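You operate a simulated robot arm through the tools that you are given. There is no shell and no other tool. Be economical: measure what you need, move in short steps, check, and stop when the job is done.

Carry out the task below with a simulated two-armed robot. There is one attempt and no reset: what you move stays moved.

## Task
Put the short green label pack with a black sticker on the lower shelf of the blue tool cart. Pick up the tube winder with one hand, pass it to the other hand and put it on the top of the parts stand. The order is free. Set down upright: tube winder.

It is judged by the outcome, as a careful person would: the job done as asked, and still so three seconds after it is handed in. It fails if anything else is knocked over, pushed out of place, dropped, spilled or broken.

## Robot
Two 7-joint arms with fingered hands on one trunk, on a base that drives. Base frame: it is fixed to the floor where the robot stands at the start and does not move with it; the origin is under the middle of the robot, x ahead of it, y to its left, z up; the surface under the hand at the start is at about z = 900. Lengths are in mm, angles in degrees, forces in N, time in s.
The left shoulder is at the start at [70, 169, 1193], the right one opposite. With the tool pointing down near the work surface each hand reaches from about 280 to 680 mm from the robot's upright axis, wherever it stands, measured 20 degrees to its own side. Places, roughly: lower shelf of the blue tool cart [-1200, -1600, 300]; top of the parts stand [-2200, -4900, 800]. Payload 3.4 kg a hand.
The tool frame of a hand sits at the grasp point between the pads (the TCP): z along the fingers, y along the line on which they close. The tips reach 23 mm beyond it. The gripper opens to 116 mm. The gripper's body begins 65 mm behind the TCP. The gripper is a hand of 4 fingers: y runs from the thumb to the fingers, the wrist lies at [0, 0, -211] in the tool frame, and closing takes about 1.5 s.
Orientation is that of the tool frame in the base frame, as a unit quaternion [w, x, y, z]. With the fingers straight down and closing along the base's y, the tool's x points along the base's -x, its y along +y and its z along -z.

## Interface
- The arms move only by the tool jog_arm. It takes "left_deltas", "right_deltas" or both (then of equal length, played together; a hand with none holds still); each is a list of rows, each a list of 2 entries, a list of its own where there are three numbers: the shift along the tool's x, y, z in mm, then the turn, a rotation vector about the tool's x, y, z in degrees. In form: [[[tx, ty, tz], [ax, ay, az]], ...]. A call has 1 to 10 rows; each row is the pose to reach, as a shift and turn from the pose commanded when the call began, along the tool's axes at that moment. "left_claw" and "right_claw" are, for a hand that has rows, the opening in per cent of the stroke, from 0 (shut) to 100 (fully open), set as the call begins (left out, the last holds). Rows are played at 5 a second. More than 50 mm and 8.6 degrees between two rows, or a gripper value outside its range, and nothing of the call is played. A pose out of reach is approached as far as the arm can. The call stops where the force on the tool passes 40 N (or 10 N more than at its start, if that is more) or the arm is blocked; 0.2 s more then pass. Each finger travels about 153 mm/s and halts on what it meets, pressing with about 26 N; the grip force reading is that of the motor and also rises with nothing between the fingers. The clock runs only during rows and for 0.2 s after the last one: add rows that repeat a pose to give the fingers time. The reply holds the time, the measured pose of the TCP, the force on the tool along the base axes, the opening and the grip force, in the units named above and with some noise, with the torque about the TCP (base axes, N m) and any sound that the robot's microphone picked up.
- Cameras (640 x 400 px; columns grow to the right, rows downward): "scene" is now at [125.8, -46.6, 1416.7]; the picture's right is [-0.53, -0.85, 0.00], its down [-0.54, 0.34, -0.77] and it looks along [0.65, -0.41, -0.64] (base axes); focal length 266 px, centre (320, 200). "left" rides on the left gripper at [-69, 1, -90] in its tool frame; the picture's right is [-0.01, -1.00, 0.00], its down [0.79, -0.01, -0.61] and it looks along [0.61, -0.01, 0.79] (tool axes); focal length 251 px, centre (320, 200). "right" rides on the right gripper at [68, 1, -90] in its tool frame; the picture's right is [-0.01, 1.00, 0.00], its down [-0.79, -0.01, -0.61] and it looks along [-0.61, -0.01, 0.79] (tool axes); focal length 251 px, centre (320, 200). There is no depth. A picture from a camera that has moved, and an enlarged one, comes with that camera's place and axes in the base frame and with its lens.
- grab_frame(camera): a new picture of that camera. It takes no simulated time.
- lift_body(by): slides the trunk up (or, below 0, down) by that many mm; the arms and the scene camera ride with it, the base frame stays. It gives what a move gives, with no picture.
- steer(legs): drives the robot by 1 to 6 legs, each [ahead, left, turn to the left] in mm, mm and degrees, along the robot's own axes; the way and the turn of a leg run together, so that a leg with both is an arc; at most 1500 mm and 180 degrees a leg. The arms and the cameras ride along, it lands a little off, and it stops where it bumps. It gives what a move gives.
- move_fingers(finger1, finger2, finger3, thumb_bend, hand): sets how far each is bent, from 0 (flat) to 1 (curled in); at 0.3 the hand is open as for a grip, at 0.7 the pads meet at the TCP. One left out holds its place. A second passes; each finger stops where it meets its share of the squeeze, and holds until it gets a number again. A gripper value or a shape takes the hand back. It gives what a move gives, with no picture; readings hold the bend of each and the force on the fingers (four entries, about 0 where the hand has none), thumb and palm.
- grasp_type(shape, hand): the hand has 4 fingers and takes this shape, open, in about a second: jaw (thumb against the fingers, like two jaws); tri (thumb and two fingers); tip (a fingertip pinch); poke (one finger out to press); point (the index stretched); flat (the hand flat); cup (the hand cupped); fist (a fist). The gripper value then closes the fingers along that shape, each until it touches; the sizes above hold for jaw. It gives what a move gives, with no picture.
- pan_tilt(pan, tilt): turns the head with the scene camera to pan (to the left, within 86 degrees either way) and tilt (down, from -29 to 69), counted from straight ahead of the robot. It gives what a move gives.
- enlarge(camera, box): a new picture of the part [left, top, right, bottom] of that camera's present view, enlarged. It takes no simulated time.
- close_job(): hands the job in; it is judged then, once.

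Work in short steps. Places have to be worked out from the pictures, the camera data and where the tool is seen: move nearer, look again, correct. Check each grasp and each placing, and mend what went wrong. You have 165 turns and 138 pictures in all, those below and enlarged ones among them. Open the grippers and draw the arms clear of the work before you hand the job in, unless the task says otherwise; then end with one line.

The tools are called by a JSON object that holds its "fn" and its "kwargs". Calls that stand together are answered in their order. jog_arm: Moves the arms, as the interface text tells. Its arguments: {"type":"object","properties":{"left_deltas":{"type":"array","items":{"type":"array"}},"left_claw":{"type":"number"},"right_deltas":{"type":"array","items":{"type":"array"}},"right_claw":{"type":"number"}},"required":[]} The other tools are called the same way: lift_body (by) slides the trunk up or down; grasp_type (shape, hand) gives the hand a shape; move_fingers (finger1, finger2, finger3, thumb_bend, hand) moves the fingers one by one; steer (legs) drives the base; pan_tilt (pan, tilt) turns the head that bears the scene camera; grab_frame (camera) takes a picture; enlarge (camera, box) takes an enlarged picture of a part of a camera's view; close_job () hands the job in.

At the start:

```text
clock: 0.0
left_eef_pos: [472.9, -27.2, 1167.3]
left_tool_rot: [0.0, 0.0, 1.0, 0.0]
left_force: [-0.1, -0.2, 0.4]
left_moment: [-0.01, -0.01, 0.01]
left_opening: 115.7
left_gripper_force: 0.2
left_shape: jaw
left_bend: [0.3, 0.3, 0.3, 0.3]
left_finger forces: [0.0, 0.1, 0.0, 0.0, 0.1, 0.0]
right_eef_pos: [366.1, -444.3, 1176.5]
right_tool_rot: [0.0, 0.0, 1.0, 0.0]
right_force: [-0.2, -0.7, 0.7]
right_moment: [0.02, 0.01, -0.01]
right_opening: 116.0
right_gripper_force: 0.2
right_shape: jaw
right_bend: [0.3, 0.3, 0.3, 0.3]
right_finger forces: [0.1, 0.0, 0.0, 0.0, 0.0, 0.0]
trunk travel left (down, up): [-700.0, 240.0]
robot x, y, heading: [1.6, 2.7, 0.0]
head pan, tilt: [-32.0, 39.8]
```

scene: 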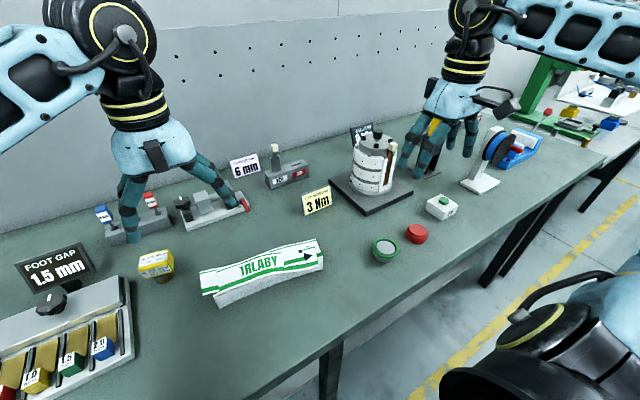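
right: 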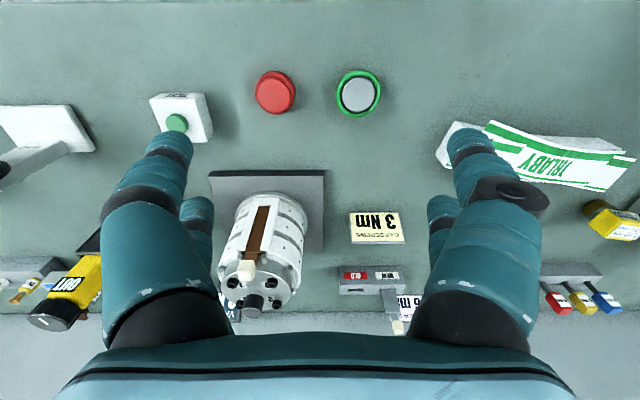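
left: 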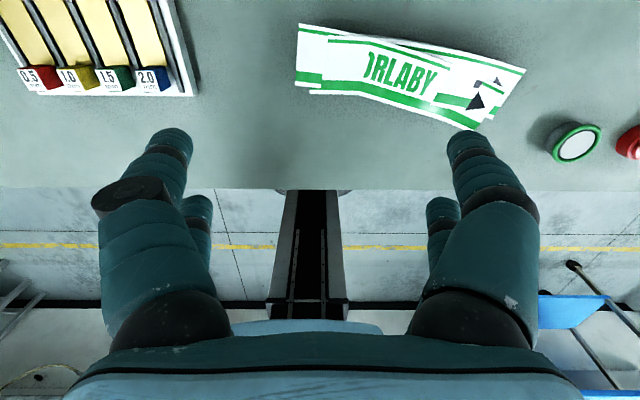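

I start by looking at the bench more closely to identify the label pack and the tube winder.

{"fn": "enlarge", "kwargs": {"camera": "scene", "box": [160, 180, 360, 305]}}

{"fn": "enlarge", "kwargs": {"camera": "scene", "box": [400, 60, 640, 210]}}

```text
3.20 times, centred on (260, 242) of scene
camera zoom: at [125.8, -46.6, 1416.7], right [-0.53, -0.85, 0.0], down [-0.54, 0.34, -0.77], along [0.65, -0.41, -0.64], focal length 850 px, centre (512, 64)
```

zoom: 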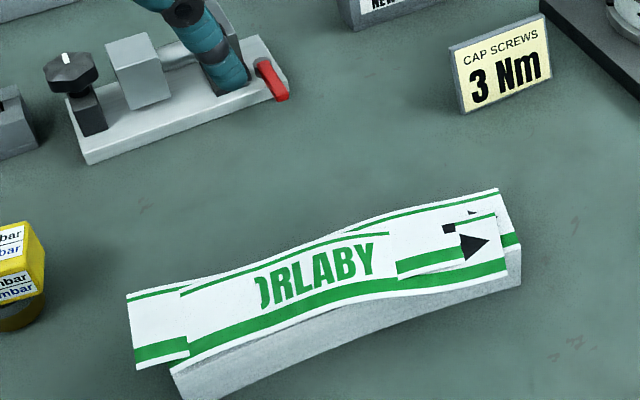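

```text
2.67 times, centred on (520, 135) of scene
camera zoom: at [125.8, -46.6, 1416.7], right [-0.53, -0.85, 0.0], down [-0.54, 0.34, -0.77], along [0.65, -0.41, -0.64], focal length 708 px, centre (-213, 373)
```

zoom: 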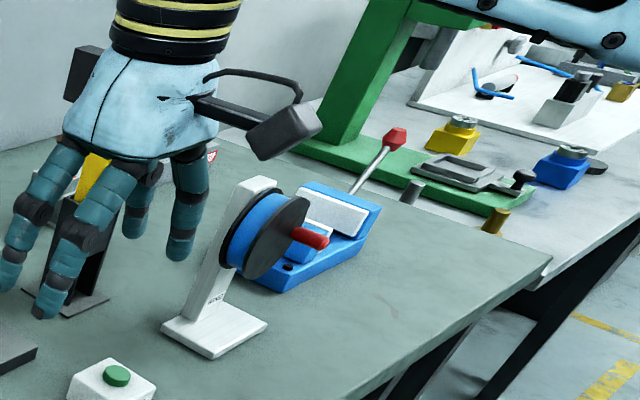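

The blue-reel device with a red crank looks like the tube winder; the label pack may be this green one, but there may be similar ones elsewhere. I look around with the head.

{"fn": "pan_tilt", "kwargs": {"pan": 30, "tilt": 40}}

{"fn": "grab_frame", "kwargs": {"camera": "scene"}}

{"fn": "pan_tilt", "kwargs": {"pan": -75, "tilt": 25}}

{"fn": "grab_frame", "kwargs": {"camera": "scene"}}

```text
clock: 1.3
left_eef_pos: [473.6, -27.0, 1168.3]
left_tool_rot: [0.0, 0.0, 1.0, 0.0]
left_force: [-0.3, -0.5, -0.2]
left_moment: [0.02, 0.01, 0.04]
left_opening: 116.1
left_gripper_force: 0.0
left_shape: jaw
left_bend: [0.3, 0.3, 0.3, 0.3]
left_finger forces: [0.0, 0.0, 0.0, 0.0, 0.1, 0.0]
right_eef_pos: [367.5, -444.7, 1177.4]
right_tool_rot: [0.0, 0.0, 1.0, 0.001]
right_force: [-0.3, -0.1, -0.1]
right_moment: [-0.01, 0.01, -0.02]
right_opening: 115.7
right_gripper_force: 0.0
right_shape: jaw
right_bend: [0.3, 0.3, 0.3, 0.3]
right_finger forces: [0.0, 0.0, 0.0, 0.0, 0.0, 0.1]
trunk travel left (down, up): [-700.0, 240.0]
robot x, y, heading: [1.3, 1.3, -0.1]
head pan, tilt: [30.0, 40.0]
```

```text
132 pictures are left
camera scene: at [127.3, 41.0, 1416.5], right [0.5, -0.87, 0.0], down [-0.56, -0.32, -0.77], along [0.66, 0.38, -0.64], focal length 266 px, centre (320, 200)
```

scene: 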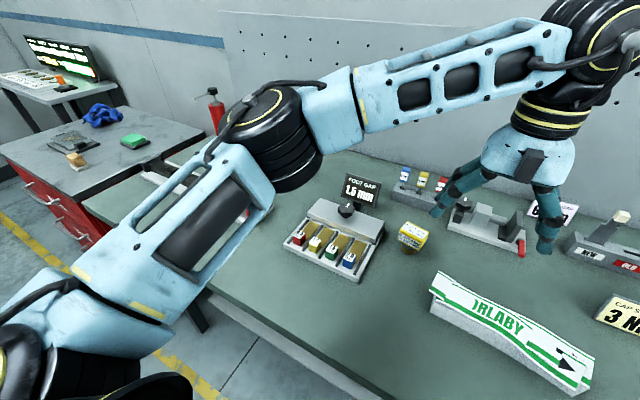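

```text
clock: 3.1
left_eef_pos: [473.1, -28.0, 1167.1]
left_tool_rot: [-0.001, 0.0, 1.0, 0.0]
left_force: [-0.4, -0.1, 0.1]
left_moment: [0.01, 0.01, -0.01]
left_opening: 115.9
left_gripper_force: 0.1
left_shape: jaw
left_bend: [0.3, 0.3, 0.3, 0.3]
left_finger forces: [0.1, 0.0, 0.0, 0.0, 0.0, 0.1]
right_eef_pos: [366.7, -446.1, 1177.0]
right_tool_rot: [0.001, 0.0, 1.0, 0.0]
right_force: [0.2, 0.7, -0.4]
right_moment: [0.02, 0.03, 0.01]
right_opening: 115.7
right_gripper_force: 0.1
right_shape: jaw
right_bend: [0.3, 0.3, 0.3, 0.3]
right_finger forces: [0.1, 0.0, 0.1, 0.1, 0.0, 0.0]
trunk travel left (down, up): [-700.0, 240.0]
robot x, y, heading: [3.5, -0.5, 0.1]
head pan, tilt: [-75.0, 25.0]
```

```text
131 pictures are left
camera scene: at [77.5, -90.4, 1439.8], right [-0.97, -0.26, 0.0], down [-0.11, 0.41, -0.91], along [0.23, -0.88, -0.42], focal length 266 px, centre (320, 200)
```

scene: 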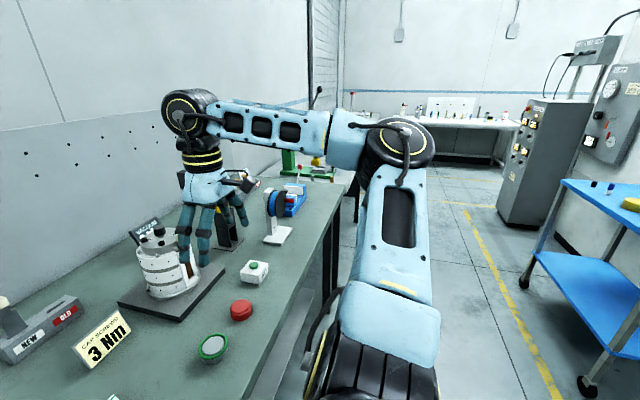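

Only one green label pack on the bench, and the winder is at the right end. I look straight at the pack for precise geometry.

{"fn": "pan_tilt", "kwargs": {"pan": -15, "tilt": 50}}

{"fn": "enlarge", "kwargs": {"camera": "scene", "box": [160, 80, 480, 280]}}

{"fn": "enlarge", "kwargs": {"camera": "left", "box": [260, 0, 580, 200]}}

```text
clock: 4.4
left_eef_pos: [473.4, -28.3, 1167.6]
left_tool_rot: [-0.001, 0.0, 1.0, 0.0]
left_force: [0.1, -0.1, 0.2]
left_moment: [-0.01, 0.01, -0.02]
left_opening: 115.7
left_gripper_force: 0.0
left_shape: jaw
left_bend: [0.3, 0.3, 0.3, 0.3]
left_finger forces: [0.1, 0.0, 0.1, 0.1, 0.0, 0.0]
right_eef_pos: [366.2, -445.0, 1178.2]
right_tool_rot: [-0.001, 0.0, 1.0, 0.0]
right_force: [-0.1, -0.5, -1.0]
right_moment: [-0.01, 0.03, 0.01]
right_opening: 115.8
right_gripper_force: 0.0
right_shape: jaw
right_bend: [0.3, 0.3, 0.3, 0.3]
right_finger forces: [0.0, 0.0, 0.1, 0.0, 0.0, 0.0]
trunk travel left (down, up): [-700.0, 240.0]
robot x, y, heading: [-2.8, 4.0, -0.2]
head pan, tilt: [-15.0, 50.0]
```

```text
2.00 times, centred on (320, 180) of scene
camera zoom: at [128.0, -21.5, 1402.3], right [-0.26, -0.97, 0.0], down [-0.74, 0.2, -0.64], along [0.62, -0.17, -0.77], focal length 531 px, centre (320, 240)
```

zoom: 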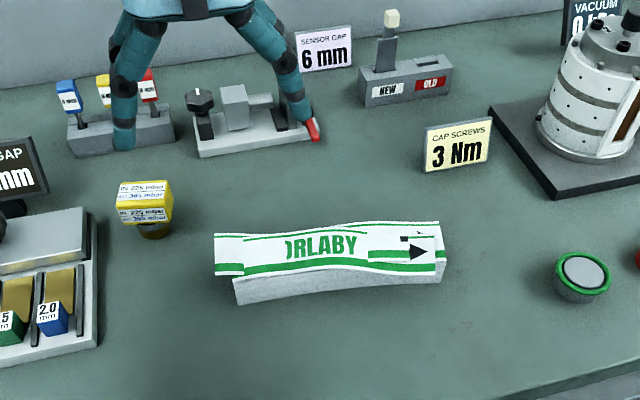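

```text
2.00 times, centred on (420, 100) of left
camera zoom: at [542.0, -27.2, 1256.1], right [0.01, -1.0, 0.0], down [-0.79, -0.01, 0.61], along [-0.61, -0.01, -0.79], focal length 503 px, centre (120, 400)
```

zoom: 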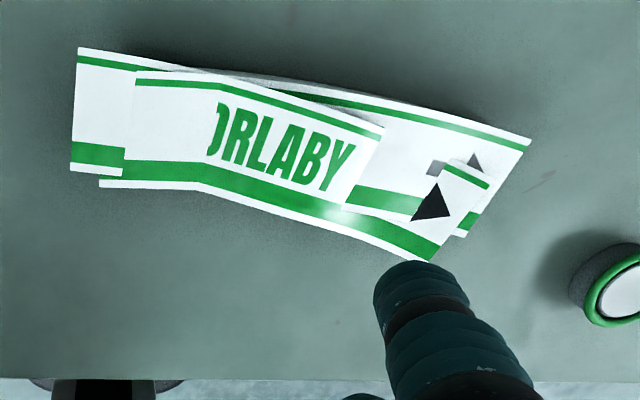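

The pack spans roughly (514,-5) to (460,-260), ~57 wide, ~35 high, with long axis about 11° off base y. I'll move the left hand out of the way and start yawing the right hand so it closes across the pack's width.

{"fn": "jog_arm", "kwargs": {"left_deltas": [[[13, 33, 0], [0, 0, 0]], [[26, 66, 0], [0, 0, 0]], [[39, 99, 0], [0, 0, 0]], [[52, 132, 0], [0, 0, 0]], [[65, 165, 0], [0, 0, 0]], [[78, 198, 0], [0, 0, 0]], [[91, 231, 0], [0, 0, 0]], [[104, 264, 0], [0, 0, 0]], [[117, 297, 0], [0, 0, 0]], [[130, 330, 0], [0, 0, 0]]], "right_deltas": [[[0, 0, 0], [0, 0, 8.5]], [[0, 0, 0], [0, 0, 17]], [[0, 0, 0], [0, 0, 25.5]], [[0, 0, 0], [0, 0, 34]], [[0, 0, 0], [0, 0, 42.5]], [[0, 0, 0], [0, 0, 51]], [[0, 0, 0], [0, 0, 59.5]], [[0, 0, 0], [0, 0, 68]], [[0, 0, 0], [0, 0, 76.5]], [[0, 0, 0], [0, 0, 85]]]}}

```text
clock: 6.6
left_eef_pos: [341.1, 303.8, 1168.6]
left_tool_rot: [0.001, 0.0, 1.0, -0.002]
left_force: [-0.7, 1.1, 0.2]
left_moment: [0.0, 0.02, -0.01]
left_opening: 116.1
left_gripper_force: 0.1
left_shape: jaw
left_bend: [0.3, 0.3, 0.3, 0.3]
left_finger forces: [0.0, 0.0, 0.0, 0.1, 0.1, 0.1]
right_eef_pos: [365.4, -444.3, 1178.7]
right_tool_rot: [0.001, 0.676, 0.737, 0.0]
right_force: [0.7, 0.6, 0.0]
right_moment: [0.02, 0.03, -0.01]
right_opening: 115.8
right_gripper_force: 0.1
right_shape: jaw
right_bend: [0.3, 0.3, 0.3, 0.3]
right_finger forces: [0.1, 0.1, 0.1, 0.1, 0.0, 0.0]
trunk travel left (down, up): [-700.0, 240.0]
robot x, y, heading: [2.0, 1.0, 0.0]
head pan, tilt: [-15.0, 50.0]
```

Orientation as intended. I now complete the yaw while moving above the pack.

{"fn": "jog_arm", "kwargs": {"right_deltas": [[[39, 23, 0], [0, 0, 3]], [[78, 46, 0], [0, 0, 6]], [[117, 69, 0], [0, 0, 9]], [[156, 92, 0], [0, 0, 12]], [[195, 115, 0], [0, 0, 14]], [[233, 135, 0], [0, 0, 16]]]}}

{"fn": "jog_arm", "kwargs": {"right_deltas": [[[0, 0, 0], [0, 8, 0]], [[0, 0, 0], [0, 16, 0]], [[0, 0, 0], [0, 24, 0]], [[0, 0, 0], [0, 32, 0]], [[0, 0, 0], [0, 40, 0]], [[0, 0, 0], [0, 45, 0]]]}}

{"fn": "grab_frame", "kwargs": {"camera": "right"}}

{"fn": "grab_frame", "kwargs": {"camera": "scene"}}

```text
clock: 8.0
left_eef_pos: [342.9, 302.9, 1167.0]
left_tool_rot: [0.0, 0.0, 1.0, 0.0]
left_force: [-0.4, 0.9, -0.2]
left_moment: [-0.01, 0.02, -0.01]
left_opening: 115.9
left_gripper_force: 0.1
left_shape: jaw
left_bend: [0.3, 0.3, 0.3, 0.3]
left_finger forces: [0.1, 0.0, 0.0, 0.0, 0.1, 0.1]
right_eef_pos: [469.5, -462.5, 1159.8]
right_tool_rot: [-0.015, 0.744, 0.668, 0.014]
right_force: [1.1, 0.2, 0.1]
right_moment: [0.0, 0.02, -0.01]
right_opening: 115.8
right_gripper_force: 0.0
right_shape: jaw
right_bend: [0.3, 0.3, 0.3, 0.3]
right_finger forces: [0.1, 0.0, 0.0, 0.1, 0.0, 0.0]
right hand out of reach, approached as far as the arm can: row 1, 2, 3, 4, 5, 6
trunk travel left (down, up): [-700.0, 240.0]
robot x, y, heading: [0.4, -3.2, -0.2]
head pan, tilt: [-15.0, 50.0]
```

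```text
clock: 9.4
left_eef_pos: [342.7, 302.7, 1167.2]
left_tool_rot: [0.0, 0.0, 1.0, 0.0]
left_force: [-0.5, 0.6, 0.2]
left_moment: [0.02, 0.0, -0.02]
left_opening: 116.0
left_gripper_force: 0.1
left_shape: jaw
left_bend: [0.3, 0.3, 0.3, 0.3]
left_finger forces: [0.0, 0.0, 0.0, 0.0, 0.0, 0.0]
right_eef_pos: [470.8, -465.0, 1157.3]
right_tool_rot: [-0.27, 0.681, 0.611, 0.298]
right_force: [0.1, -0.8, -1.2]
right_moment: [-0.02, 0.01, 0.0]
right_opening: 115.8
right_gripper_force: 0.0
right_shape: jaw
right_bend: [0.3, 0.3, 0.3, 0.3]
right_finger forces: [0.0, 0.0, 0.1, 0.0, 0.1, 0.0]
trunk travel left (down, up): [-700.0, 240.0]
robot x, y, heading: [1.4, 2.3, -0.2]
head pan, tilt: [-15.0, 50.0]
```

```text
128 pictures are left
camera right: at [469.3, -486.3, 1268.6], right [0.99, -0.11, -0.01], down [-0.11, -0.98, -0.18], along [0.01, 0.18, -0.98], focal length 251 px, centre (320, 200)
```

right: 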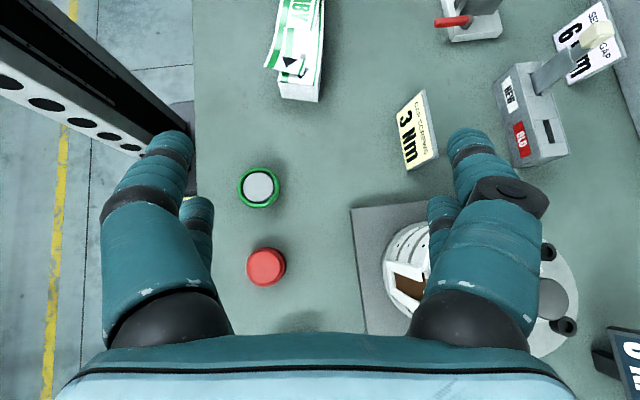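

```text
127 pictures are left
camera scene: at [128.1, -21.6, 1402.3], right [-0.26, -0.97, 0.0], down [-0.74, 0.2, -0.64], along [0.62, -0.17, -0.77], focal length 266 px, centre (320, 200)
```

scene: 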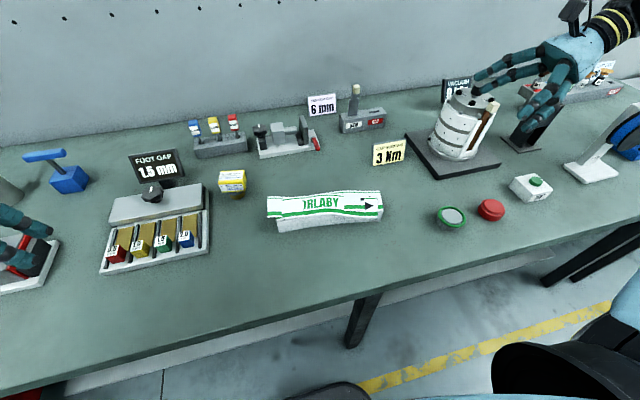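

The vertical pose couldn't travel left, but the tilt succeeded. Now try moving left with this tilted posture, at height.

{"fn": "jog_arm", "kwargs": {"right_deltas": [[[33, -5, 36], [0, 0, 0]], [[66, -10, 72], [0, 0, 0]], [[99, -15, 108], [0, 0, 0]], [[132, -20, 144], [0, 0, 0]], [[165, -25, 180], [0, 0, 0]]]}}

```text
clock: 10.6
left_eef_pos: [343.9, 304.9, 1167.0]
left_tool_rot: [0.0, 0.0, 1.0, -0.001]
left_force: [0.4, 0.1, -0.3]
left_moment: [-0.01, -0.01, 0.02]
left_opening: 115.9
left_gripper_force: 0.1
left_shape: jaw
left_bend: [0.3, 0.3, 0.3, 0.3]
left_finger forces: [0.1, 0.0, 0.1, 0.0, 0.0, 0.0]
right_eef_pos: [471.5, -216.7, 1157.5]
right_tool_rot: [-0.269, 0.682, 0.612, 0.297]
right_force: [0.8, 0.1, 0.3]
right_moment: [0.0, 0.01, 0.0]
right_opening: 116.1
right_gripper_force: 0.0
right_shape: jaw
right_bend: [0.3, 0.3, 0.3, 0.3]
right_finger forces: [0.1, 0.0, 0.1, 0.0, 0.0, 0.0]
trunk travel left (down, up): [-700.0, 240.0]
robot x, y, heading: [-1.2, 5.9, -0.2]
head pan, tilt: [-15.0, 50.0]
```

That works. Check the view of the pack from the right-hand camera.

{"fn": "grab_frame", "kwargs": {"camera": "right"}}

```text
126 pictures are left
camera right: at [470.7, -238.2, 1267.9], right [0.99, -0.11, -0.01], down [-0.11, -0.98, -0.17], along [0.01, 0.17, -0.98], focal length 251 px, centre (320, 200)
```

right: 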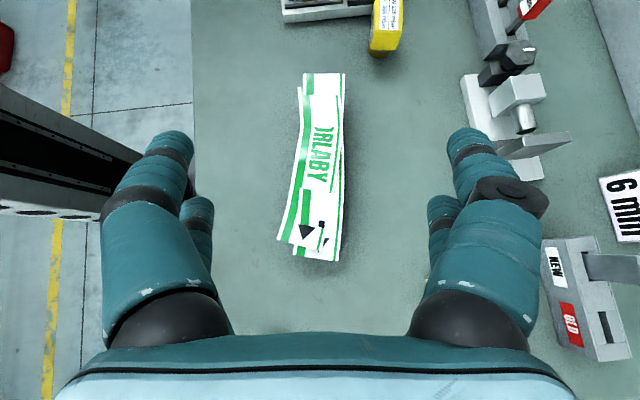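

Pack centre ≈ (479,-132), axis 10.6°. I align the yaw by 4.7° and descend to about 90 mm above it.

{"fn": "jog_arm", "kwargs": {"right_deltas": [[[-14, 0, 37], [-0.9, 0, 0.8]], [[-28, 0, 73], [-1.7, 0, 1.6]], [[-42, 0, 110], [-2.6, 0, 2.4]], [[-55.5, 0, 146], [-3.46, 0, 3.17]]]}}

{"fn": "grab_frame", "kwargs": {"camera": "right"}}

{"fn": "grab_frame", "kwargs": {"camera": "scene"}}

```text
clock: 11.6
left_eef_pos: [343.8, 303.0, 1167.7]
left_tool_rot: [-0.001, 0.0, 1.0, -0.001]
left_force: [-0.2, -0.4, 0.2]
left_moment: [-0.02, 0.02, 0.04]
left_opening: 115.8
left_gripper_force: 0.1
left_shape: jaw
left_bend: [0.3, 0.3, 0.3, 0.3]
left_finger forces: [0.0, 0.0, 0.1, 0.0, 0.0, 0.0]
right_eef_pos: [480.1, -150.1, 1017.8]
right_tool_rot: [-0.257, 0.707, 0.582, 0.309]
right_force: [0.6, -0.3, 0.1]
right_moment: [-0.03, 0.0, -0.04]
right_opening: 115.7
right_gripper_force: 0.0
right_shape: jaw
right_bend: [0.3, 0.3, 0.3, 0.3]
right_finger forces: [0.0, 0.1, 0.1, 0.0, 0.1, 0.0]
trunk travel left (down, up): [-700.0, 240.0]
robot x, y, heading: [0.4, -1.4, -0.3]
head pan, tilt: [-15.0, 50.0]
```

```text
125 pictures are left
camera right: at [476.7, -170.5, 1128.4], right [0.98, -0.19, -0.01], down [-0.19, -0.97, -0.17], along [0.02, 0.17, -0.98], focal length 251 px, centre (320, 200)
```

right: 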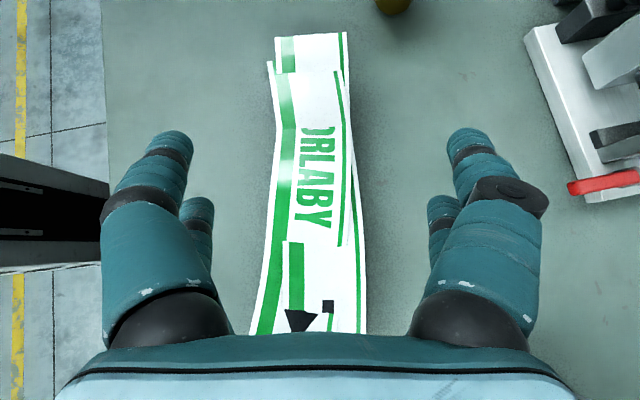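

```text
124 pictures are left
camera scene: at [129.2, -21.1, 1402.2], right [-0.26, -0.97, 0.0], down [-0.74, 0.2, -0.64], along [0.62, -0.17, -0.77], focal length 266 px, centre (320, 200)
```

scene: 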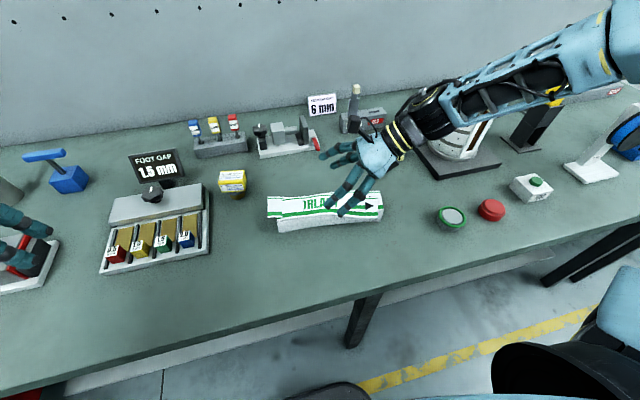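

The fingers straddle the pack well and the forearm is clear of the vacuum device. Descend to z ≈ 929.

{"fn": "jog_arm", "kwargs": {"right_deltas": [[[-20, -1, 22], [0, 0, 0]], [[-40, -2, 45], [0, 0, 0]], [[-50, -2, 58], [0, 0, 0]], [[-58, -2, 67], [0, 0, 0]]]}}

{"fn": "grab_frame", "kwargs": {"camera": "right"}}

{"fn": "grab_frame", "kwargs": {"camera": "scene"}}

```text
clock: 12.6
left_eef_pos: [341.4, 303.3, 1168.4]
left_tool_rot: [0.001, 0.0, 1.0, 0.0]
left_force: [-0.3, 0.0, 0.2]
left_moment: [-0.01, -0.02, 0.0]
left_opening: 116.0
left_gripper_force: 0.0
left_shape: jaw
left_bend: [0.3, 0.3, 0.3, 0.3]
left_finger forces: [0.0, 0.0, 0.0, 0.0, 0.0, 0.1]
right_eef_pos: [478.7, -138.7, 930.8]
right_tool_rot: [-0.257, 0.706, 0.583, 0.31]
right_force: [3.3, -0.9, 11.1]
right_moment: [0.06, 0.32, 0.13]
right_opening: 116.0
right_gripper_force: 0.2
right_shape: jaw
right_bend: [0.3, 0.29, 0.3, 0.3]
right_finger forces: [0.0, 2.7, 8.3, 0.1, 0.0, 0.1]
trunk travel left (down, up): [-700.0, 240.0]
robot x, y, heading: [-0.2, -1.0, 0.4]
head pan, tilt: [-15.0, 50.0]
```

```text
123 pictures are left
camera right: at [475.2, -159.9, 1042.1], right [0.98, -0.19, -0.01], down [-0.19, -0.97, -0.18], along [0.03, 0.17, -0.98], focal length 251 px, centre (320, 200)
```

right: 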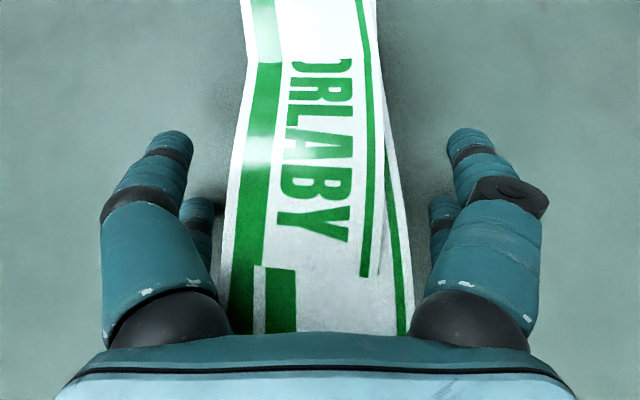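

```text
122 pictures are left
camera scene: at [126.0, -21.1, 1402.8], right [-0.26, -0.97, 0.0], down [-0.74, 0.2, -0.64], along [0.62, -0.17, -0.77], focal length 266 px, centre (320, 200)
```

scene: 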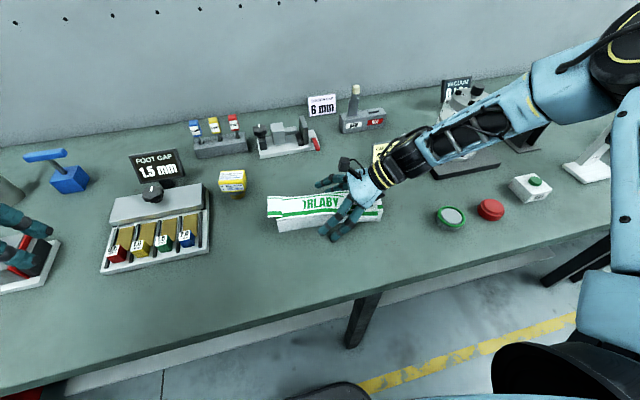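

Two lower fingers touch the table lightly (11 N). I raise 5 mm and close the hand.

{"fn": "jog_arm", "kwargs": {"right_deltas": [[[4, 0, -3.5], [0, 0, 0]]]}}

{"fn": "jog_arm", "kwargs": {"right_deltas": [[[0, 0, 0], [0, 0, 0]], [[0, 0, 0], [0, 0, 0]], [[0, 0, 0], [0, 0, 0]], [[0, 0, 0], [0, 0, 0]], [[0, 0, 0], [0, 0, 0]], [[0, 0, 0], [0, 0, 0]], [[0, 0, 0], [0, 0, 0]], [[0, 0, 0], [0, 0, 0]]], "right_claw": 0}}

{"fn": "grab_frame", "kwargs": {"camera": "right"}}

```text
clock: 13.0
left_eef_pos: [342.7, 302.3, 1166.9]
left_tool_rot: [0.0, 0.0, 1.0, -0.001]
left_force: [0.3, -0.2, 0.1]
left_moment: [0.02, 0.02, 0.0]
left_opening: 115.9
left_gripper_force: 0.0
left_shape: jaw
left_bend: [0.3, 0.3, 0.3, 0.3]
left_finger forces: [0.0, 0.1, 0.1, 0.0, 0.1, 0.0]
right_eef_pos: [480.1, -139.4, 933.1]
right_tool_rot: [-0.257, 0.707, 0.583, 0.307]
right_force: [-0.5, 0.1, -0.3]
right_moment: [-0.02, -0.04, 0.0]
right_opening: 115.8
right_gripper_force: 0.1
right_shape: jaw
right_bend: [0.3, 0.3, 0.3, 0.3]
right_finger forces: [0.1, 0.0, 0.1, 0.0, 0.0, 0.0]
trunk travel left (down, up): [-700.0, 240.0]
robot x, y, heading: [1.5, 0.6, -0.0]
head pan, tilt: [-15.0, 50.0]
```

```text
clock: 14.8
left_eef_pos: [343.7, 303.5, 1167.7]
left_tool_rot: [-0.001, 0.0, 1.0, 0.0]
left_force: [-0.2, -0.5, -0.1]
left_moment: [-0.03, 0.0, 0.0]
left_opening: 116.2
left_gripper_force: 0.0
left_shape: jaw
left_bend: [0.3, 0.3, 0.3, 0.3]
left_finger forces: [0.1, 0.0, 0.0, 0.1, 0.1, 0.0]
right_eef_pos: [479.0, -139.3, 935.5]
right_tool_rot: [-0.257, 0.706, 0.583, 0.309]
right_force: [-0.7, 0.2, 0.8]
right_moment: [0.01, -0.01, -0.01]
right_opening: 52.0
right_gripper_force: 26.1
right_shape: jaw
right_bend: [0.73, 0.72, 0.73, 0.76]
right_finger forces: [23.6, 23.5, 23.8, 0.0, 23.9, 0.0]
trunk travel left (down, up): [-700.0, 240.0]
robot x, y, heading: [-0.8, 0.7, -0.2]
head pan, tilt: [-15.0, 50.0]
```

```text
121 pictures are left
camera right: at [476.3, -160.1, 1045.9], right [0.98, -0.19, -0.01], down [-0.19, -0.97, -0.17], along [0.02, 0.17, -0.98], focal length 251 px, centre (320, 200)
```

right: 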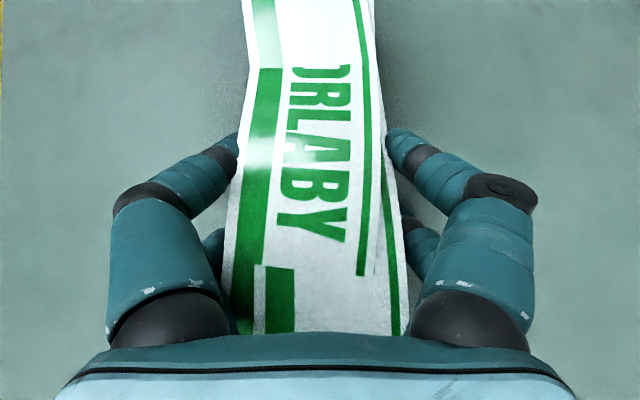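

Gripped at 52 mm with all fingers in contact. Lift straight up 140 mm and check.

{"fn": "jog_arm", "kwargs": {"right_deltas": [[[15, 0, -13.5], [0, 0, 0]], [[37, 0, -34], [0, 0, 0]], [[66, 0, -61], [0, 0, 0]], [[103, 0, -95], [0, 0, 0]]]}}

{"fn": "grab_frame", "kwargs": {"camera": "scene"}}

```text
refused: row 4 steps farther than a row can; nothing moved
```

```text
120 pictures are left
camera scene: at [128.1, -21.2, 1402.3], right [-0.26, -0.97, 0.0], down [-0.74, 0.2, -0.64], along [0.62, -0.17, -0.77], focal length 266 px, centre (320, 200)
```

scene: 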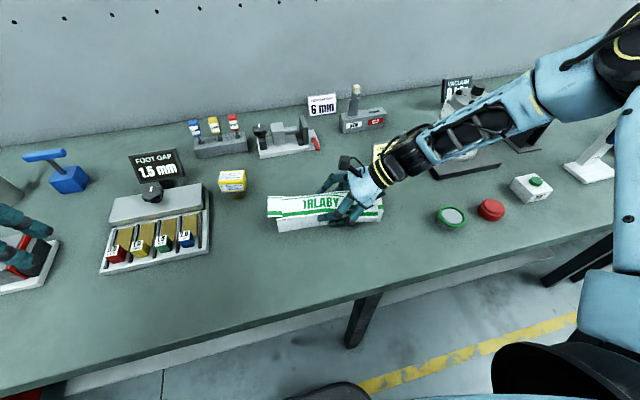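

The last step was too large; retry the lift with smaller rows.

{"fn": "jog_arm", "kwargs": {"right_deltas": [[[10, 0, -9], [0, 0, 0]], [[30, 0, -28], [0, 0, 0]], [[55, 0, -51], [0, 0, 0]], [[80, 0, -74], [0, 0, 0]], [[103, 0, -95], [0, 0, 0]]]}}

{"fn": "grab_frame", "kwargs": {"camera": "scene"}}

```text
clock: 16.0
left_eef_pos: [341.6, 303.5, 1167.7]
left_tool_rot: [-0.001, 0.0, 1.0, 0.0]
left_force: [-0.6, 0.5, 0.8]
left_moment: [0.0, -0.02, -0.03]
left_opening: 116.1
left_gripper_force: 0.0
left_shape: jaw
left_bend: [0.3, 0.3, 0.3, 0.3]
left_finger forces: [0.1, 0.0, 0.1, 0.0, 0.1, 0.0]
right_eef_pos: [479.0, -140.1, 1074.9]
right_tool_rot: [-0.257, 0.707, 0.583, 0.308]
right_force: [0.1, 0.1, -2.7]
right_moment: [-0.06, 0.05, 0.01]
right_opening: 51.9
right_gripper_force: 26.5
right_shape: jaw
right_bend: [0.73, 0.72, 0.73, 0.76]
right_finger forces: [23.8, 23.6, 23.7, 0.1, 23.7, 0.0]
trunk travel left (down, up): [-700.0, 240.0]
robot x, y, heading: [1.4, -0.5, 0.1]
head pan, tilt: [-15.0, 50.0]
```

```text
119 pictures are left
camera scene: at [127.4, -21.0, 1402.3], right [-0.26, -0.97, 0.0], down [-0.74, 0.2, -0.64], along [0.62, -0.17, -0.77], focal length 266 px, centre (320, 200)
```

scene: 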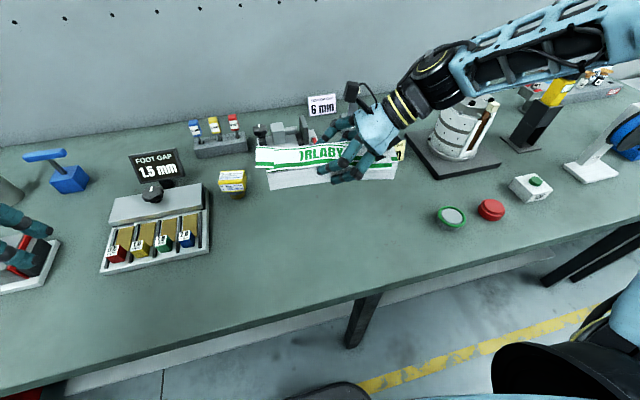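

The pack is up and held. Back the robot away from the bench.

{"fn": "steer", "kwargs": {"legs": [[-450, 0, 0]]}}

```text
clock: 18.8
left_eef_pos: [-103.6, 303.2, 1167.7]
left_tool_rot: [-0.001, -0.001, 1.0, 0.001]
left_force: [0.2, 0.3, -0.7]
left_moment: [0.02, 0.04, 0.01]
left_opening: 115.9
left_gripper_force: 0.0
left_shape: jaw
left_bend: [0.3, 0.3, 0.3, 0.3]
left_finger forces: [0.1, 0.0, 0.1, 0.0, 0.1, 0.0]
right_eef_pos: [33.8, -140.3, 1074.3]
right_tool_rot: [-0.258, 0.706, 0.583, 0.308]
right_force: [0.4, 0.7, -3.2]
right_moment: [0.03, 0.02, -0.01]
right_opening: 51.9
right_gripper_force: 25.5
right_shape: jaw
right_bend: [0.73, 0.72, 0.73, 0.76]
right_finger forces: [23.9, 23.6, 23.7, 0.0, 23.7, 0.0]
trunk travel left (down, up): [-700.0, 240.0]
robot x, y, heading: [-448.7, -3.5, 0.4]
head pan, tilt: [-15.0, 50.0]
```

Now swing the hand about the vertical so it points straight ahead of the robot.

{"fn": "jog_arm", "kwargs": {"right_deltas": [[[-9.5, 2.7, -10.3], [-5.8, 0, 5.36]], [[-19, 5.4, -20.6], [-11.6, 0, 10.7]], [[-28.5, 8.1, -31], [-17.4, 0, 16.1]], [[-38, 10.8, -41], [-23.3, 0, 21.4]], [[-47.5, 13.5, -51.5], [-29.1, 0, 26.8]], [[-57, 16.2, -62], [-34.9, 0, 32.1]], [[-66.5, 18.9, -72], [-40.7, 0, 37.5]], [[-76, 21.6, -82], [-46.5, 0, 42.8]], [[-85.5, 24.3, -93], [-52.3, 0, 48.2]], [[-95, 27, -103], [-58.1, 0, 53.5]]]}}

{"fn": "grab_frame", "kwargs": {"camera": "scene"}}

```text
clock: 20.9
left_eef_pos: [-104.7, 303.2, 1168.6]
left_tool_rot: [-0.001, -0.001, 1.0, 0.0]
left_force: [0.1, 0.5, 0.6]
left_moment: [-0.03, 0.02, 0.02]
left_opening: 115.8
left_gripper_force: 0.1
left_shape: jaw
left_bend: [0.3, 0.3, 0.3, 0.3]
left_finger forces: [0.0, 0.0, 0.0, 0.0, 0.1, 0.0]
right_eef_pos: [33.1, -283.5, 1073.9]
right_tool_rot: [-0.001, 0.917, 0.002, 0.4]
right_force: [0.2, 0.4, -3.6]
right_moment: [-0.02, 0.01, -0.02]
right_opening: 51.8
right_gripper_force: 26.2
right_shape: jaw
right_bend: [0.73, 0.72, 0.73, 0.76]
right_finger forces: [24.0, 23.8, 24.0, 0.1, 23.9, 0.0]
trunk travel left (down, up): [-700.0, 240.0]
robot x, y, heading: [-448.9, -0.0, 0.4]
head pan, tilt: [-15.0, 50.0]
```

```text
118 pictures are left
camera scene: at [-318.9, -22.2, 1402.2], right [-0.26, -0.97, 0.0], down [-0.74, 0.2, -0.64], along [0.62, -0.16, -0.77], focal length 266 px, centre (320, 200)
```

scene: 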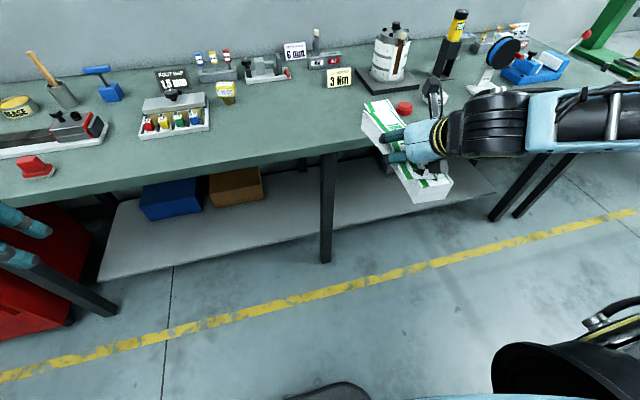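

Good, the pack now points ahead. Turn the robot right toward the cart and look.

{"fn": "steer", "kwargs": {"legs": [[0, 0, -110]]}}

{"fn": "pan_tilt", "kwargs": {"pan": 0, "tilt": 25}}

{"fn": "grab_frame", "kwargs": {"camera": "scene"}}

```text
clock: 25.9
left_eef_pos: [-276.3, -425.8, 1168.4]
left_tool_rot: [-0.001, 0.817, 0.577, 0.0]
left_force: [0.1, 0.4, -0.3]
left_moment: [0.03, 0.02, -0.02]
left_opening: 115.7
left_gripper_force: 0.1
left_shape: jaw
left_bend: [0.3, 0.3, 0.3, 0.3]
left_finger forces: [0.0, 0.0, 0.1, 0.1, 0.0, 0.0]
right_eef_pos: [-875.0, -356.6, 1074.6]
right_tool_rot: [-0.326, -0.529, 0.748, -0.231]
right_force: [-0.3, 0.1, -3.1]
right_moment: [0.0, -0.02, 0.01]
right_opening: 51.5
right_gripper_force: 26.1
right_shape: jaw
right_bend: [0.73, 0.72, 0.73, 0.76]
right_finger forces: [23.6, 23.5, 23.4, 0.0, 23.5, 0.1]
trunk travel left (down, up): [-700.0, 240.0]
robot x, y, heading: [-448.8, 2.1, -109.5]
head pan, tilt: [-15.0, 50.0]
```

```text
clock: 26.8
left_eef_pos: [-277.0, -426.7, 1166.5]
left_tool_rot: [0.0, 0.817, 0.576, 0.0]
left_force: [0.2, 0.4, -1.1]
left_moment: [0.03, 0.01, 0.02]
left_opening: 116.0
left_gripper_force: 0.1
left_shape: jaw
left_bend: [0.3, 0.3, 0.3, 0.3]
left_finger forces: [0.1, 0.0, 0.0, 0.0, 0.1, 0.0]
right_eef_pos: [-876.2, -358.3, 1075.1]
right_tool_rot: [-0.326, -0.529, 0.748, -0.231]
right_force: [0.2, 0.3, -2.9]
right_moment: [0.02, -0.01, -0.03]
right_opening: 51.5
right_gripper_force: 26.2
right_shape: jaw
right_bend: [0.73, 0.72, 0.73, 0.76]
right_finger forces: [23.6, 23.3, 23.5, 0.0, 23.5, 0.1]
trunk travel left (down, up): [-700.0, 240.0]
robot x, y, heading: [-453.8, 0.5, -109.6]
head pan, tilt: [0.0, 25.0]
```

```text
117 pictures are left
camera scene: at [-492.5, -136.0, 1439.6], right [-0.94, 0.34, 0.0], down [0.14, 0.4, -0.91], along [-0.3, -0.85, -0.42], focal length 266 px, centre (320, 200)
```

scene: 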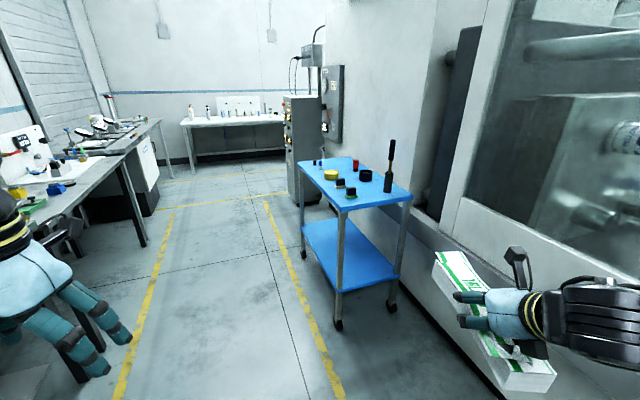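

Cart: lower shelf z≈310, top shelf z≈840, x from about -1395 to -975, y from -2040 to -1210. I'll drive along the aisle and face the cart's long open side (heading 180°), staying away from the items on top.

{"fn": "steer", "kwargs": {"legs": [[0, 0, 19.6], [1000, 250, 0], [880, 0, 0], [0, 0, -90]]}}

{"fn": "grab_frame", "kwargs": {"camera": "scene"}}

```text
clock: 41.4
left_eef_pos: [-523.2, -2200.9, 1168.8]
left_tool_rot: [-0.001, 1.0, 0.006, -0.001]
left_force: [-0.6, -0.2, 0.3]
left_moment: [0.01, 0.0, 0.02]
left_opening: 115.8
left_gripper_force: 0.1
left_shape: jaw
left_bend: [0.3, 0.3, 0.3, 0.3]
left_finger forces: [0.0, 0.0, 0.0, 0.0, 0.0, 0.0]
right_eef_pos: [-667.3, -1616.6, 1074.5]
right_tool_rot: [-0.399, -0.006, 0.917, -0.003]
right_force: [-0.2, 0.4, -2.0]
right_moment: [-0.01, -0.01, -0.03]
right_opening: 51.0
right_gripper_force: 26.3
right_shape: jaw
right_bend: [0.73, 0.72, 0.73, 0.77]
right_finger forces: [23.5, 23.4, 23.5, 0.0, 23.3, 0.1]
trunk travel left (down, up): [-700.0, 240.0]
robot x, y, heading: [-182.2, -1893.3, -179.4]
head pan, tilt: [0.0, 25.0]
```

```text
116 pictures are left
camera scene: at [-323.4, -1896.2, 1439.7], right [-0.01, 1.0, 0.0], down [0.42, 0.0, -0.91], along [-0.91, -0.01, -0.42], focal length 266 px, centre (320, 200)
```

scene: 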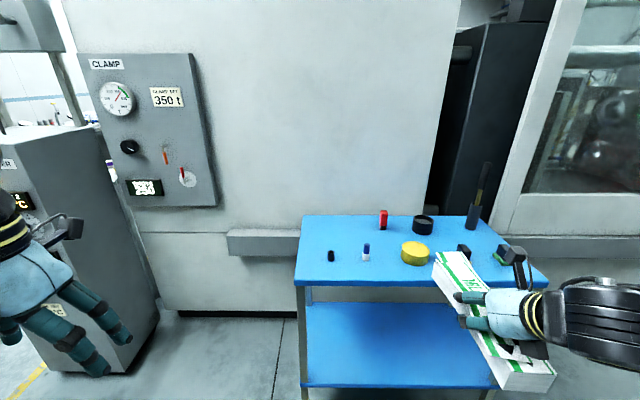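

Positions agree: cart near edge x≈-980, y from -1980 to -1175. The hand is at y≈-1617, mid-cart. Lower the trunk by 600.

{"fn": "lift_body", "kwargs": {"by": -600}}

{"fn": "grab_frame", "kwargs": {"camera": "scene"}}

{"fn": "grab_frame", "kwargs": {"camera": "right"}}

```text
refused: -600 is not a number from -400 to 400
```

```text
115 pictures are left
camera scene: at [-323.4, -1896.2, 1439.7], right [-0.01, 1.0, 0.0], down [0.42, 0.0, -0.91], along [-0.91, -0.01, -0.42], focal length 266 px, centre (320, 200)
```

scene: 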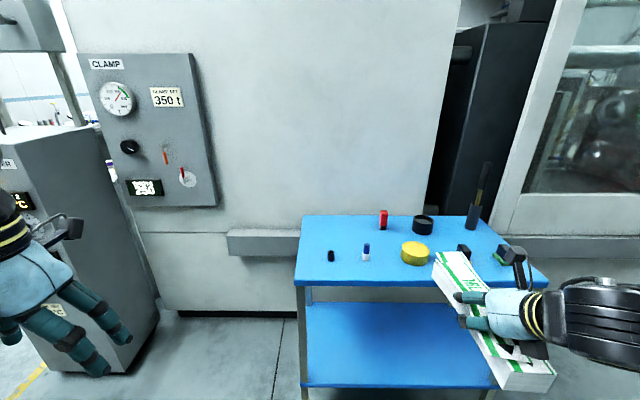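

```text
114 pictures are left
camera right: at [-648.8, -1615.9, 1185.9], right [-0.01, 1.0, -0.01], down [0.99, 0.01, -0.17], along [-0.17, -0.01, -0.99], focal length 251 px, centre (320, 200)
```

right: 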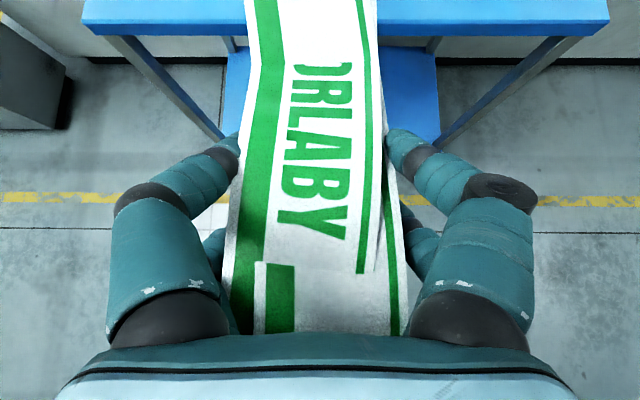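

The trunk moves at most 400 per call, so I do it in two.

{"fn": "lift_body", "kwargs": {"by": -300}}

{"fn": "lift_body", "kwargs": {"by": -300}}

{"fn": "grab_frame", "kwargs": {"camera": "scene"}}

{"fn": "grab_frame", "kwargs": {"camera": "right"}}

```text
clock: 44.4
left_eef_pos: [-524.2, -2200.0, 867.3]
left_tool_rot: [0.001, 1.0, 0.006, 0.0]
left_force: [-0.4, -0.6, 0.4]
left_moment: [0.02, 0.0, -0.04]
left_opening: 115.8
left_gripper_force: 0.0
left_shape: jaw
left_bend: [0.3, 0.3, 0.3, 0.3]
left_finger forces: [0.1, 0.1, 0.1, 0.0, 0.0, 0.0]
right_eef_pos: [-666.8, -1616.0, 774.7]
right_tool_rot: [-0.399, -0.007, 0.917, -0.004]
right_force: [0.2, 0.3, -3.2]
right_moment: [0.01, -0.02, -0.02]
right_opening: 51.3
right_gripper_force: 26.0
right_shape: jaw
right_bend: [0.73, 0.72, 0.73, 0.77]
right_finger forces: [23.6, 23.4, 23.6, 0.0, 23.3, 0.1]
trunk travel left (down, up): [-400.0, 540.0]
robot x, y, heading: [-185.5, -1893.9, -179.3]
head pan, tilt: [0.0, 25.0]
```

```text
clock: 47.4
left_eef_pos: [-522.4, -2199.9, 569.4]
left_tool_rot: [0.001, 1.0, 0.006, 0.001]
left_force: [0.0, -0.1, 1.0]
left_moment: [0.03, 0.02, 0.0]
left_opening: 116.0
left_gripper_force: 0.2
left_shape: jaw
left_bend: [0.3, 0.3, 0.3, 0.3]
left_finger forces: [0.0, 0.1, 0.1, 0.1, 0.0, 0.1]
right_eef_pos: [-668.0, -1614.8, 475.1]
right_tool_rot: [-0.4, -0.007, 0.917, -0.004]
right_force: [-0.5, -0.1, -1.8]
right_moment: [-0.02, -0.03, 0.02]
right_opening: 51.3
right_gripper_force: 26.1
right_shape: jaw
right_bend: [0.73, 0.72, 0.73, 0.77]
right_finger forces: [23.4, 23.3, 23.5, 0.0, 23.3, 0.0]
trunk travel left (down, up): [-100.0, 840.0]
robot x, y, heading: [-185.2, -1892.0, -179.3]
head pan, tilt: [0.0, 25.0]
```

```text
113 pictures are left
camera scene: at [-323.1, -1896.2, 839.8], right [-0.01, 1.0, 0.0], down [0.42, 0.0, -0.91], along [-0.91, -0.01, -0.42], focal length 266 px, centre (320, 200)
```

scene: 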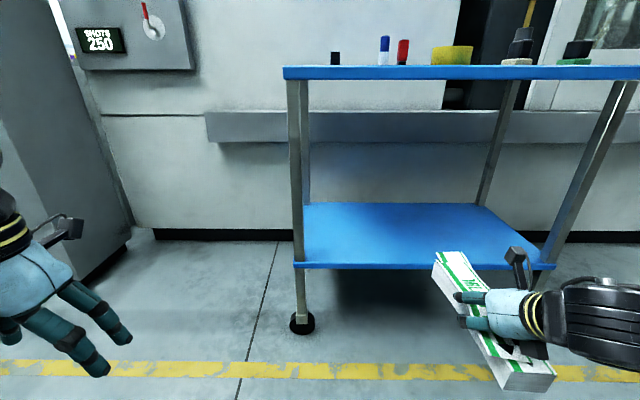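

```text
112 pictures are left
camera right: at [-648.5, -1615.9, 585.9], right [-0.01, 1.0, -0.01], down [0.99, 0.01, -0.17], along [-0.17, -0.01, -0.99], focal length 251 px, centre (320, 200)
```

right: 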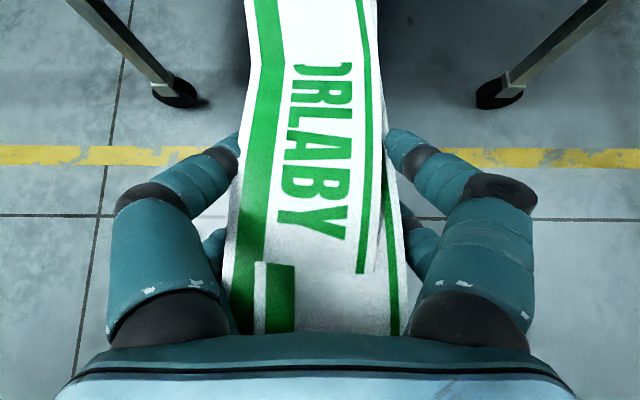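

Clear view of the opening (lower shelf top ≈315, upper shelf underside ≈835). Drive 220 forward, then check.

{"fn": "steer", "kwargs": {"legs": [[220, 0, -0.7]]}}

{"fn": "grab_frame", "kwargs": {"camera": "scene"}}

```text
clock: 49.0
left_eef_pos: [-749.6, -2197.7, 567.8]
left_tool_rot: [0.0, 1.0, -0.001, 0.0]
left_force: [0.3, 0.4, 0.2]
left_moment: [0.01, -0.02, 0.02]
left_opening: 115.9
left_gripper_force: 0.1
left_shape: jaw
left_bend: [0.3, 0.3, 0.3, 0.3]
left_finger forces: [0.1, 0.0, 0.0, 0.1, 0.0, 0.0]
right_eef_pos: [-886.0, -1611.0, 474.5]
right_tool_rot: [-0.4, -0.002, 0.917, -0.001]
right_force: [0.1, -0.1, -3.0]
right_moment: [-0.03, 0.0, -0.02]
right_opening: 51.2
right_gripper_force: 26.0
right_shape: jaw
right_bend: [0.73, 0.72, 0.73, 0.77]
right_finger forces: [23.5, 23.3, 23.5, 0.0, 23.4, 0.0]
trunk travel left (down, up): [-100.0, 840.0]
robot x, y, heading: [-407.0, -1896.4, 179.9]
head pan, tilt: [0.0, 25.0]
```

```text
111 pictures are left
camera scene: at [-545.5, -1895.8, 839.7], right [0.0, 1.0, 0.0], down [0.42, 0.0, -0.91], along [-0.91, 0.0, -0.42], focal length 266 px, centre (320, 200)
```

scene: 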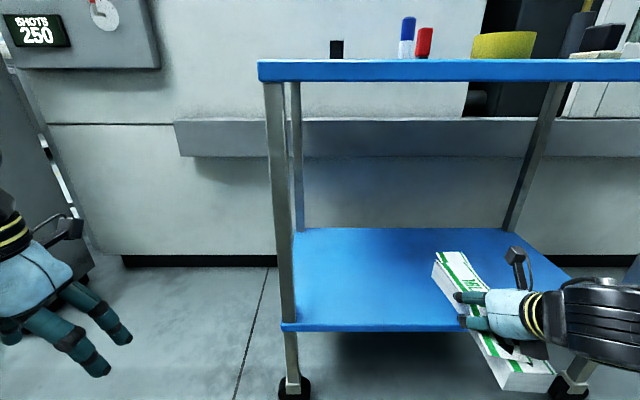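

Extend the arm 260 mm into the cart while dropping 40 mm.

{"fn": "jog_arm", "kwargs": {"right_deltas": [[[25, 0, 36], [0, 0, 0]], [[50, 0, 72], [0, 0, 0]], [[75, 0, 108], [0, 0, 0]], [[100, 0, 145], [0, 0, 0]], [[125, 0, 182], [0, 0, 0]], [[148, 0, 218], [0, 0, 0]]]}}

{"fn": "grab_frame", "kwargs": {"camera": "scene"}}

{"fn": "grab_frame", "kwargs": {"camera": "right"}}

```text
clock: 50.5
left_eef_pos: [-748.0, -2196.3, 568.0]
left_tool_rot: [0.0, 1.0, 0.0, 0.0]
left_force: [-0.5, 1.1, -0.3]
left_moment: [0.0, 0.0, 0.02]
left_opening: 116.3
left_gripper_force: 0.0
left_shape: jaw
left_bend: [0.3, 0.3, 0.3, 0.3]
left_finger forces: [0.0, 0.1, 0.1, 0.0, 0.0, 0.0]
right_eef_pos: [-1137.4, -1610.9, 437.0]
right_tool_rot: [-0.401, -0.001, 0.916, -0.002]
right_force: [-0.5, -0.2, -2.5]
right_moment: [-0.04, -0.01, -0.02]
right_opening: 50.9
right_gripper_force: 26.2
right_shape: jaw
right_bend: [0.73, 0.73, 0.73, 0.77]
right_finger forces: [23.7, 23.4, 23.5, 0.0, 23.4, 0.0]
right hand out of reach, approached as far as the arm can: row 6
trunk travel left (down, up): [-100.0, 840.0]
robot x, y, heading: [-404.3, -1893.9, 179.9]
head pan, tilt: [0.0, 25.0]
```

```text
110 pictures are left
camera scene: at [-545.3, -1895.6, 839.8], right [0.0, 1.0, 0.0], down [0.42, 0.0, -0.91], along [-0.91, 0.0, -0.42], focal length 266 px, centre (320, 200)
```

scene: 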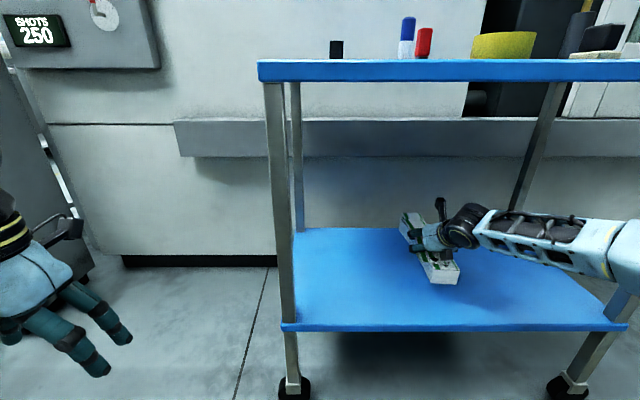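

```text
109 pictures are left
camera right: at [-1119.5, -1610.4, 548.7], right [0.0, 1.0, -0.01], down [0.99, 0.0, -0.17], along [-0.17, -0.01, -0.99], focal length 251 px, centre (320, 200)
```

right: 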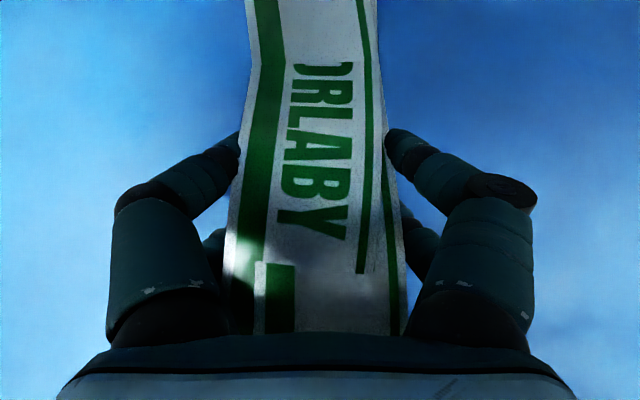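

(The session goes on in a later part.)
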